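You operate a simulated robot arm through the tools that you are given. There is no shell and no other tool. Be economical: measure what you need, move in short steps, check, and stop when the job is done.

You are at the controls of a simulated robot arm. One attempt, no reset.

## Task
Take the carburettor that says "340" from the top of the big pale cover and put it in the grey parts tray there.

Only the result counts: the job must be done as asked and must still hold three seconds after the hand-in. Knocking over, shifting, dropping, spilling or breaking anything else fails it. A push-on lid holds only when it is set on centred and level and pressed home; a screw cap is set on level and turned clockwise until tight.

## Robot
A 6-joint arm with a two-finger parallel gripper, fixed in place. Base frame: the origin is at the foot of the arm, x ahead of it, y to its left, z up; the work surface is at about z = 0. Units: mm, rad, N and s.
With the tool pointing down near the work surface it reaches from about 140 to 580 mm from the base axis. Its first joint turns from -1.152 to 1.152 rad. Payload 2.1 kg.
The TCP is the grasp point between the finger pads, 30 mm short of the fingertips. In the tool frame z runs along the fingers and y along their closing line. The gripper opens to 94 mm. The fingers are 28 mm wide and 10 mm thick; the gripper's body (50 by 96 mm) begins 55 mm behind the TCP.
Orientation is told as [roll, pitch, yaw] about the base's x, y, z axes, in that order, counted from this pose: with the fingers straight down and closing along the base's y, the tool's x points along the base's -x, its y along +y and its z along -z.

## Interface
- The arm moves only by the tool drive_tool. Its argument "targets" is a list of rows, each an object of numbers (a shift or turn left out is 0, a gripper value left out holds the last): "tx", "ty", "tz": the shift along the tool's x, y, z in mm; "twist": the turn about the tool's z in rad; "fingers": the finger opening in mm, from 0 to 94. In form: [{"tx": .., "ty": .., "tz": .., "twist": .., "fingers": ..}, ...]. A call has 1 to 12 rows; each row shifts and turns the commanded pose from where the row before left it, along the tool's axes as they then stand. Each row takes 0.2 s and may step no farther than 50 mm and 0.15 rad from the row before; otherwise, or with a gripper value out of range, the whole call is refused. A pose out of reach is approached as far as the arm can. The call stops where the force on the tool passes 40 N (or 10 N more than at its start, if that is more) or the arm is blocked; 0.2 s more then pass. Each finger travels about 72 mm/s and halts on what it meets, pressing with about 23 N; the grip force reading is that of the motor and also rises with nothing between the fingers. The clock runs only during rows and for 0.2 s after the last one: add rows that do not move to give the fingers time. The reply holds the time, the measured pose of the TCP, the force on the tool along the base axes, the opening and the grip force, in the units named above and with some noise, and new pictures: "pictures" is both (left out), scene, wrist or none.
- Cameras (640 x 400 px; columns grow to the right, rows downward): "scene" is fixed at [41, -359, 495.2]; the picture's right is [0.88, -0.48, 0.00], its down [-0.21, -0.39, -0.89] and it looks along [0.42, 0.79, -0.45] (base axes); focal length 314 px, centre (320, 200). "wrist" rides on the gripper at [-37, 0, -58] in the tool frame; the picture's right is [0.00, -1.00, 0.00], its down [0.97, 0.00, -0.24] and it looks along [0.24, 0.00, 0.97] (tool axes); focal length 218 px, centre (320, 200).
- locate(camera, pixels): for up to 12 pixels [column, row] of the newest picture of that camera ("zoom" is the newest enlarged one), the place [x, y, z] in the base frame of the surface seen there, good to about 2 mm. No time passes.
- inspect(camera, box): a new picture of the part [left, top, right, bottom] of that camera's present view, enlarged. No time passes.
- job_done(): hands the job in; it is judged then, once.

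Go step by step. Measure first, check grasps and placings, and put right what went wrong. The budget is 60 turns and 120 pictures, counting those below and the enlarged ones. Unless the task says otherwise, let go and move clear before handing in, and close with one line.

The tools are called after "Request:" as a command line: name --argument value ..., lists and objects as JSON in quotes. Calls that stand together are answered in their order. drive_tool: Moves the arm, as the interface text tells. Its arguments: {"type":"object","properties":{"targets":{"type":"array","items":{"type":"object","properties":{"tx":{"type":"number"},"ty":{"type":"number"},"tz":{"type":"number"},"twist":{"type":"number"},"fingers":{"type":"number"}}}},"pictures":{"type":"string","enum":["both","scene","wrist","none"]}},"required":["targets"]} The other tools are called the same way: locate (camera, pixels) gives the place of the surface under pixels of a picture; inspect (camera, box) takes an enlarged picture of a part of a camera's view; job_done () hands the job in.

At the start:

```text
time_s: 0.0
ee_pos: [271.1, 262.5, 253.1]
orientation: [0.0, -0.003, -0.002]
contact_force: [-0.3, -0.2, -0.4]
opening: 93.8
gripper_force: 0.0
```

scene: 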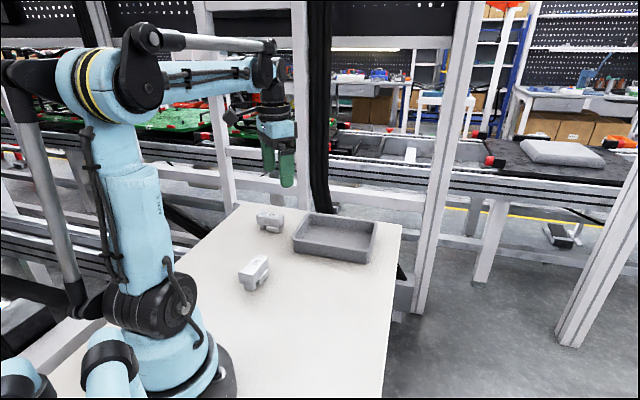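
wrist: 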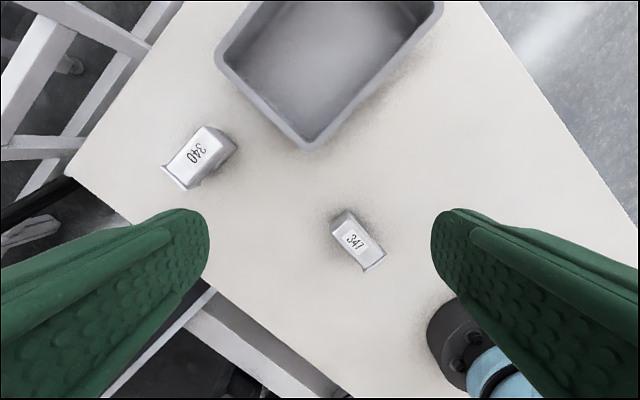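

The wrist picture shows two carburettors: "340" near (203,153) and "347" near (355,240), with the grey tray at (325,60). I'll measure them next and take a closer look at the 340.

Request:
inspect --camera "wrist" --box '[140, 100, 268, 212]'

Request:
inspect --camera "scene" --box '[220, 190, 410, 310]'

Request:
locate --camera "wrist" --pixels '[[203, 128], [171, 163], [192, 183], [225, 147], [197, 153], [236, 148], [245, 180], [215, 55], [306, 148], [440, 10], [325, 60], [307, 125]]'

Request:
locate --camera "scene" --pixels '[[270, 213], [258, 218], [282, 214], [270, 230], [310, 213], [375, 222], [367, 262], [294, 240], [335, 235], [330, 300], [252, 268]]'

```text
3.57 times, centred on (204, 156) of wrist
```

zoom: 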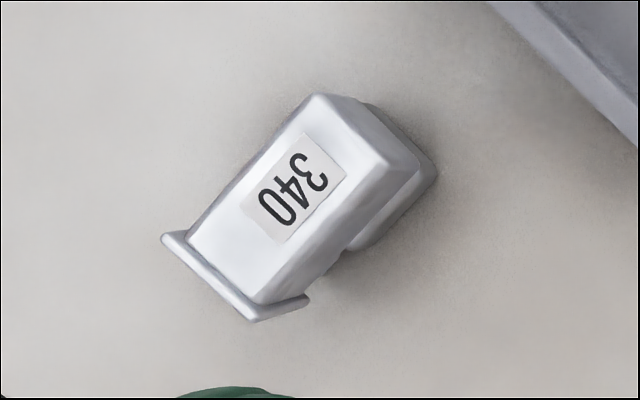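

```text
3.33 times, centred on (315, 250) of scene
```

zoom: 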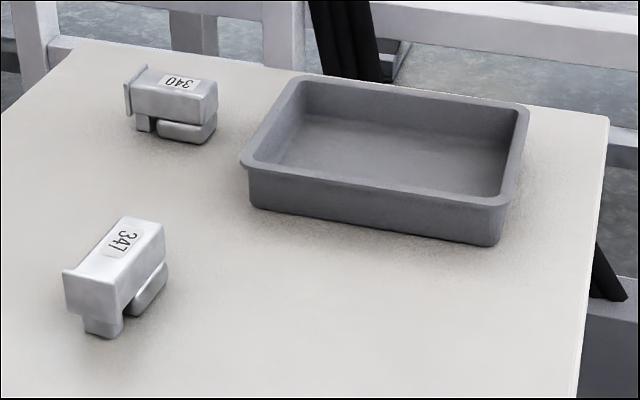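

```text
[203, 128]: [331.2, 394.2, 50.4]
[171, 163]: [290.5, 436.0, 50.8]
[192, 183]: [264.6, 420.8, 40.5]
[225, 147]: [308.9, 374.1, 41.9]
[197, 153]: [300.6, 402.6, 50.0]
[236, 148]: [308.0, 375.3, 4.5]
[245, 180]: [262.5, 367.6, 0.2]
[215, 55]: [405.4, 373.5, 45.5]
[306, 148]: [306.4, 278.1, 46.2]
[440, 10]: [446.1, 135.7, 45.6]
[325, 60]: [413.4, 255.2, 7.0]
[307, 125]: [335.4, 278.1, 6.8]
```

```text
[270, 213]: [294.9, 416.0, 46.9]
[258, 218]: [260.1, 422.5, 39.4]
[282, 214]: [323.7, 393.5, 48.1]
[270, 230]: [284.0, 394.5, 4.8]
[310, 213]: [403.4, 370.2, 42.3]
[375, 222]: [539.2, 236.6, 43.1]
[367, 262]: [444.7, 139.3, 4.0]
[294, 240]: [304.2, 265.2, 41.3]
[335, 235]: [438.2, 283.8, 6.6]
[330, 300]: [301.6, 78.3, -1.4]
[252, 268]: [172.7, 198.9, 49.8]
```

The 340's top face is about 31 x 66 mm at z≈50, centred near (295,410), with its long axis at about 132°. The tray floor is at z≈7 and its rim at z≈46, with its centre near (424,255). I'll move above the part and turn the fingers to close across its width.

Request:
drive_tool --targets '[{"tx": -6, "ty": 37}, {"tx": -6, "ty": 37}, {"tx": -6, "ty": 37}, {"tx": -6, "ty": 37}, {"twist": 0.14}, {"twist": 0.14}, {"twist": 0.14}, {"twist": 0.14}, {"twist": 0.14}, {"twist": 0.14}, {"tz": 45}, {"tz": 45}]'

```text
time_s: 2.6
ee_pos: [297.2, 407.9, 162.1]
orientation: [0.004, -0.001, -0.842]
contact_force: [0.3, -0.5, 0.3]
opening: 94.1
gripper_force: 0.1
```

scene: 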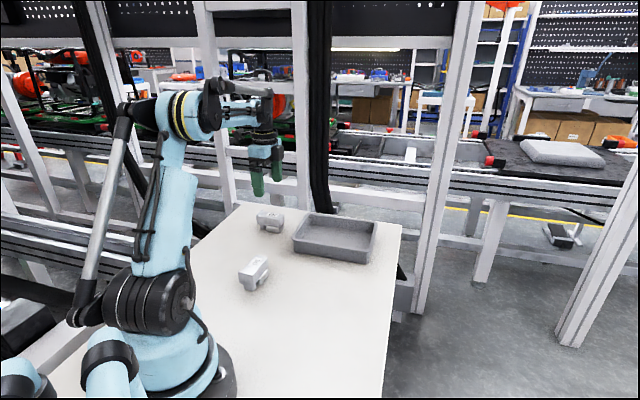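
wrist: 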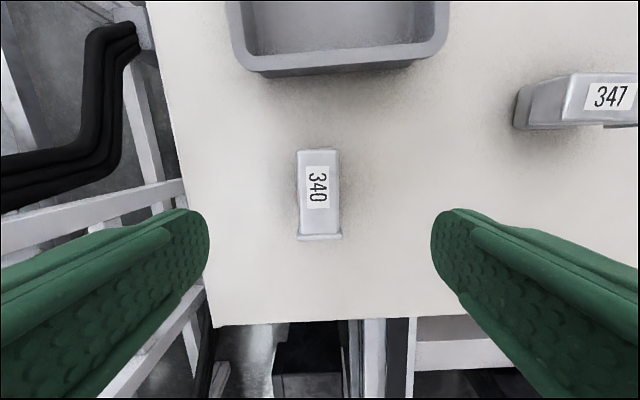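

The part is straight in the wrist view (columns 298–340, rows 150–238) and centred between the fingers. I'll measure its ends and sides.

Request:
locate --camera "wrist" --pixels '[[318, 154], [318, 230], [303, 190], [334, 190], [298, 195], [341, 175], [320, 238], [318, 192]]'

Request:
inspect --camera "wrist" --box '[256, 140, 384, 250]'

Request:
inspect --camera "scene" --box '[230, 150, 326, 240]'

```text
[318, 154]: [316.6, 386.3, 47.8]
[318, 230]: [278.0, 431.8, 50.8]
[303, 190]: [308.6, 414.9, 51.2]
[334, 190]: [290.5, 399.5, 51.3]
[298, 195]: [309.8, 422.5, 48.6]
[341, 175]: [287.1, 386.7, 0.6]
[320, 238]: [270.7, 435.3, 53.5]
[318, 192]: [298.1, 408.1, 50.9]
```

```text
3.64 times, centred on (320, 195) of wrist
```

zoom: 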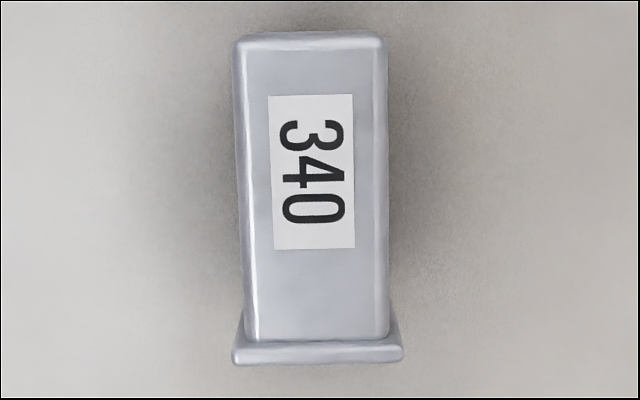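

```text
4.44 times, centred on (278, 195) of scene
```

zoom: 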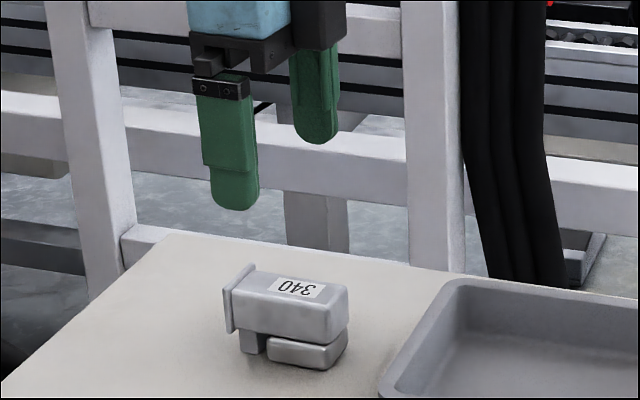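

The part's centre is at about (297,409), directly under the TCP. I'll go down to z≈37 and close.

Request:
drive_tool --targets '[{"tz": 45}, {"tz": 45}, {"tz": 25}, {"tz": 10}, {}, {"fingers": 28}, {}, {}, {}, {}]'

```text
time_s: 4.8
ee_pos: [296.1, 408.9, 36.3]
orientation: [0.001, -0.002, -0.841]
contact_force: [-0.2, 0.9, -0.6]
opening: 38.2
gripper_force: 22.7
```

scene: 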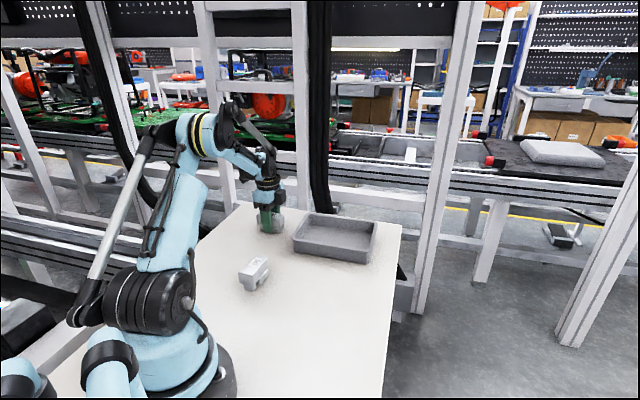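
wrist: 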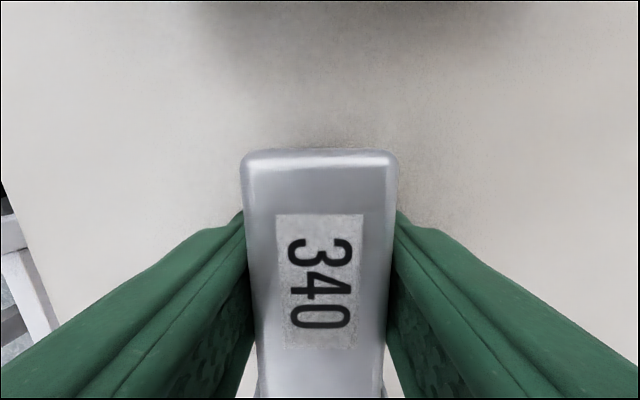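

The fingers stopped at 38 mm with 22.7 N, slightly wider than the top block, so they're probably holding the lower bowl. I'll lift a little and check the hold.

Request:
drive_tool --targets '[{"tz": -10}, {"tz": -20}, {"tz": -30}, {}]'

Request:
inspect --camera "scene" --box '[230, 150, 326, 240]'

```text
time_s: 5.8
ee_pos: [294.7, 409.7, 95.8]
orientation: [0.002, -0.001, -0.842]
contact_force: [0.2, 1.2, -1.4]
opening: 38.1
gripper_force: 23.2
```

scene: 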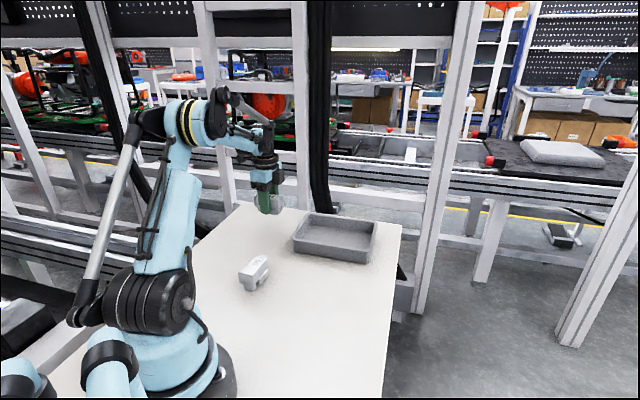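
wrist: 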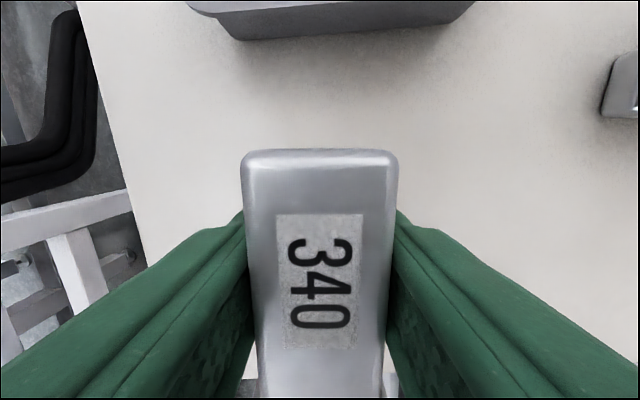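

```text
4.44 times, centred on (278, 195) of scene
```

zoom: 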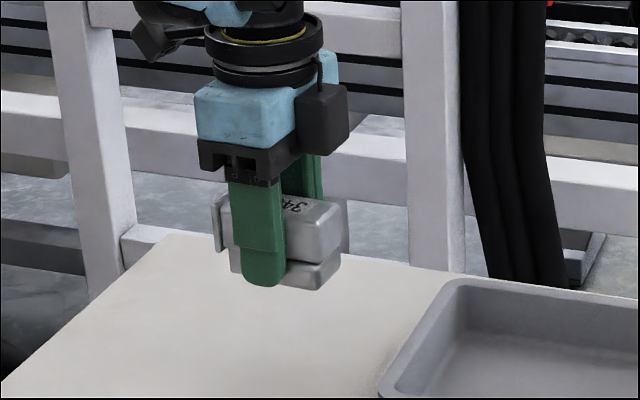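

The part is up, level and unshifted in the grip. I'll raise it further, then carry it about 201 mm along tool −x to the tray centre.

Request:
drive_tool --targets '[{"tz": -35}, {"tx": -20, "ty": -0.7}, {"tx": -36, "ty": -1.3}, {"tx": -36, "ty": -1.3}, {"tx": -36, "ty": -1.3}, {"tx": -36, "ty": -1.3}, {"tx": -25, "ty": -0.8}, {"tx": -12, "ty": -0.3}, {}]'

Request:
inspect --camera "scene" --box '[270, 140, 410, 280]'

```text
time_s: 7.8
ee_pos: [422.9, 256.6, 133.1]
orientation: [0.001, -0.002, -0.842]
contact_force: [0.9, -0.3, -2.6]
opening: 38.5
gripper_force: 22.7
```

scene: 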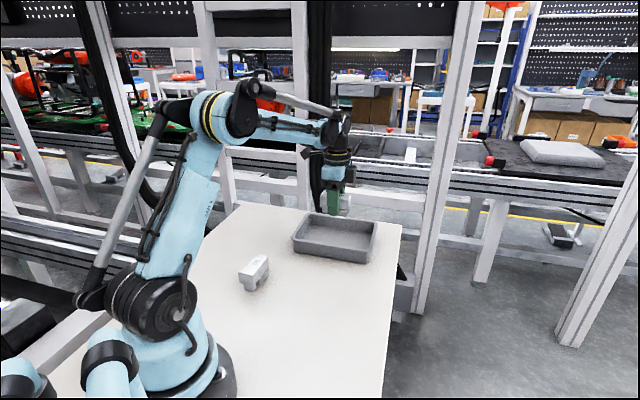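
wrist: 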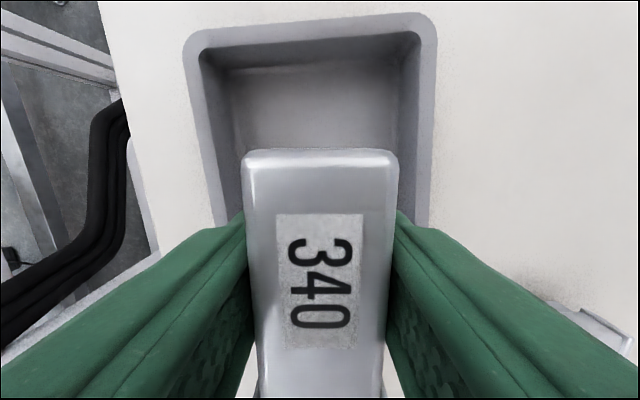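

```text
2.86 times, centred on (340, 210) of scene
```

zoom: 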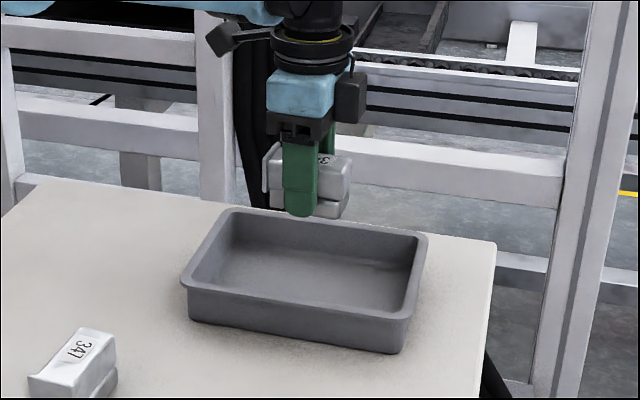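

I should be above the tray centre, but I'll check the centring by measuring the rim in the wrist view.

Request:
locate --camera "wrist" --pixels '[[190, 60], [434, 60], [208, 60], [418, 60], [318, 22], [320, 120], [217, 180], [428, 180]]'

Request:
locate --camera "scene" --pixels '[[298, 237], [368, 246], [375, 222], [320, 213], [335, 240]]'

```text
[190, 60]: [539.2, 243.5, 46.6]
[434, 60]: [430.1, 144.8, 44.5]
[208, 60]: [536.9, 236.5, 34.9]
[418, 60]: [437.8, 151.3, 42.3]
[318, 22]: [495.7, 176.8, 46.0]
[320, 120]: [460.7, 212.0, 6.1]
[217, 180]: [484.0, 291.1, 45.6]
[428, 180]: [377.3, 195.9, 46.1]
```

```text
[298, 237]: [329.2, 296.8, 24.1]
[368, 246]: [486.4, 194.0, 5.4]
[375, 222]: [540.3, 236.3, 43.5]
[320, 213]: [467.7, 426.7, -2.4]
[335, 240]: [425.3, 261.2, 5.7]
```

The part is within 3 mm of centre across the tray and has ample room lengthwise. The floor is at z≈6, so I'll lower the TCP to about 43.5.

Request:
drive_tool --targets '[{"ty": -3, "tz": 20}, {"tz": 35}, {"tz": 22}, {"tz": 8}, {"tz": 3}, {"tz": 1}, {}]'

Request:
inspect --camera "scene" --box '[270, 160, 400, 280]'

```text
time_s: 9.4
ee_pos: [424.0, 252.1, 43.5]
orientation: [0.001, -0.001, -0.841]
contact_force: [-0.7, 0.2, -2.5]
opening: 38.3
gripper_force: 22.9
```

scene: 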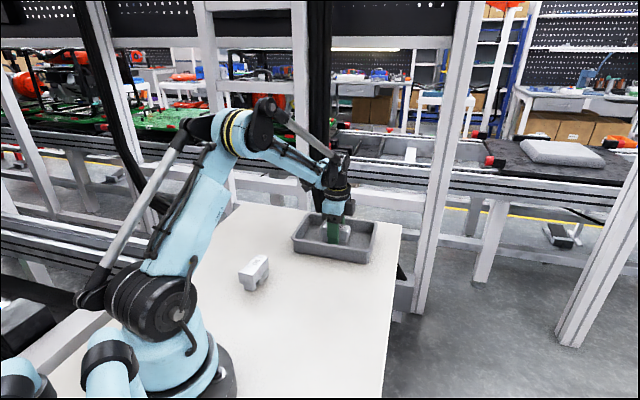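
wrist: 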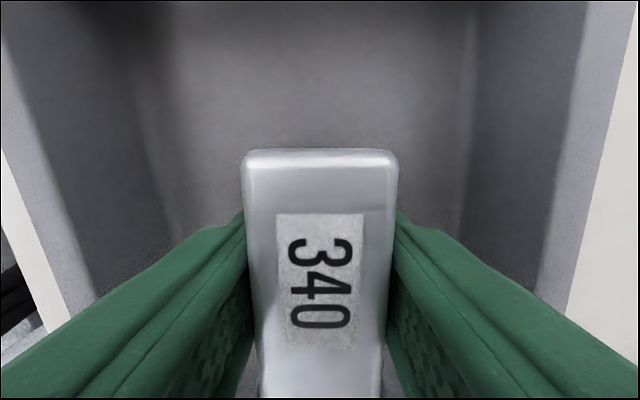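

```text
3.33 times, centred on (335, 220) of scene
```

zoom: 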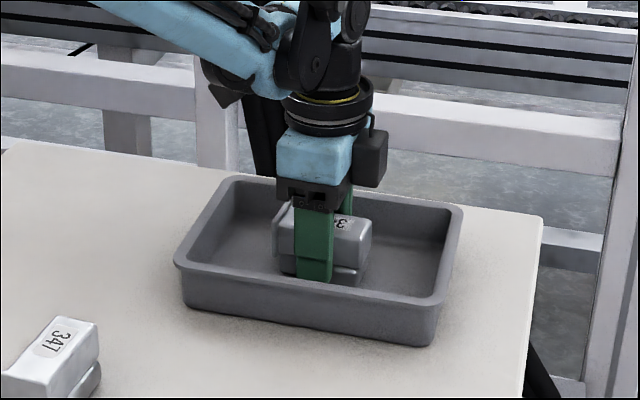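

There's no contact force yet, so the part is still a millimetre or so above the tray floor. I'll lower it in small steps until it touches.

Request:
drive_tool --targets '[{"tz": 0.7}, {"tz": 0.7}, {}]' --pictures "none"

```text
time_s: 10.2
ee_pos: [423.0, 252.6, 43.2]
orientation: [0.0, -0.002, -0.841]
contact_force: [-1.8, 0.1, 4.8]
opening: 38.0
gripper_force: 22.9
```

The vertical force has risen to +4.8 N, so the part is on the floor. I'll open partway to stay clear of the tray walls, then rise.

Request:
drive_tool --targets '[{"fingers": 46}, {"fingers": 60}, {}, {"tz": -15}, {"tz": -35}, {"tz": -45}, {"tz": -45}, {}]'

Request:
inspect --camera "scene" --box '[230, 190, 400, 300]'

```text
time_s: 12.0
ee_pos: [424.0, 251.8, 179.3]
orientation: [0.001, -0.003, -0.842]
contact_force: [-0.1, -1.4, 1.0]
opening: 59.8
gripper_force: 0.0
```

scene: 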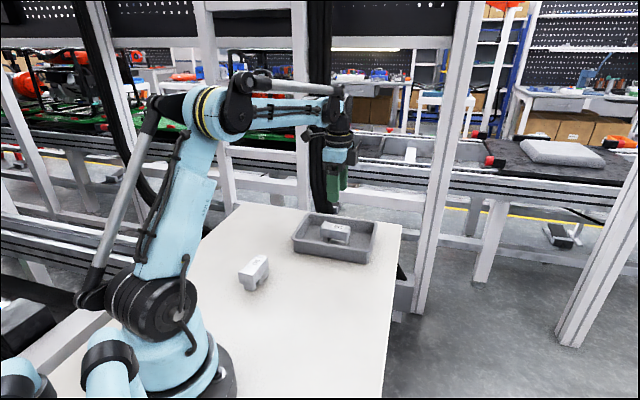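
wrist: 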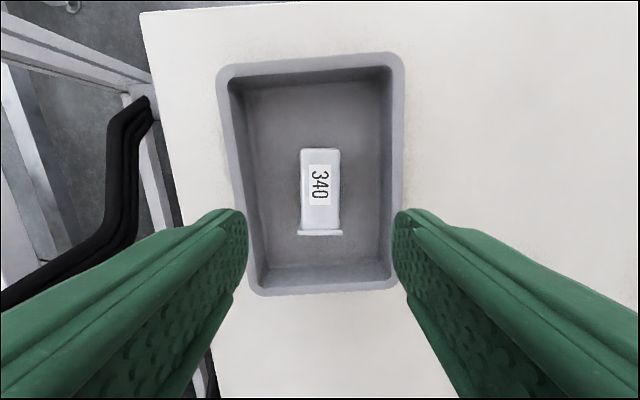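

```text
3.64 times, centred on (315, 245) of scene
```

zoom: 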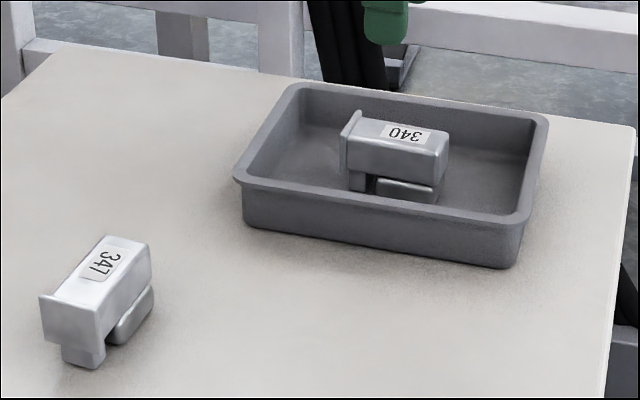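

The 340 stands upright in the tray at wrist (320,190), the tray and the 347 haven't moved, and the gripper is clear. I'll hand in.

Request:
job_done

```text
The job is handed in.
```

The "340" carburettor is standing upright in the grey parts tray, the gripper is clear, nothing else was disturbed, and the job is handed in.
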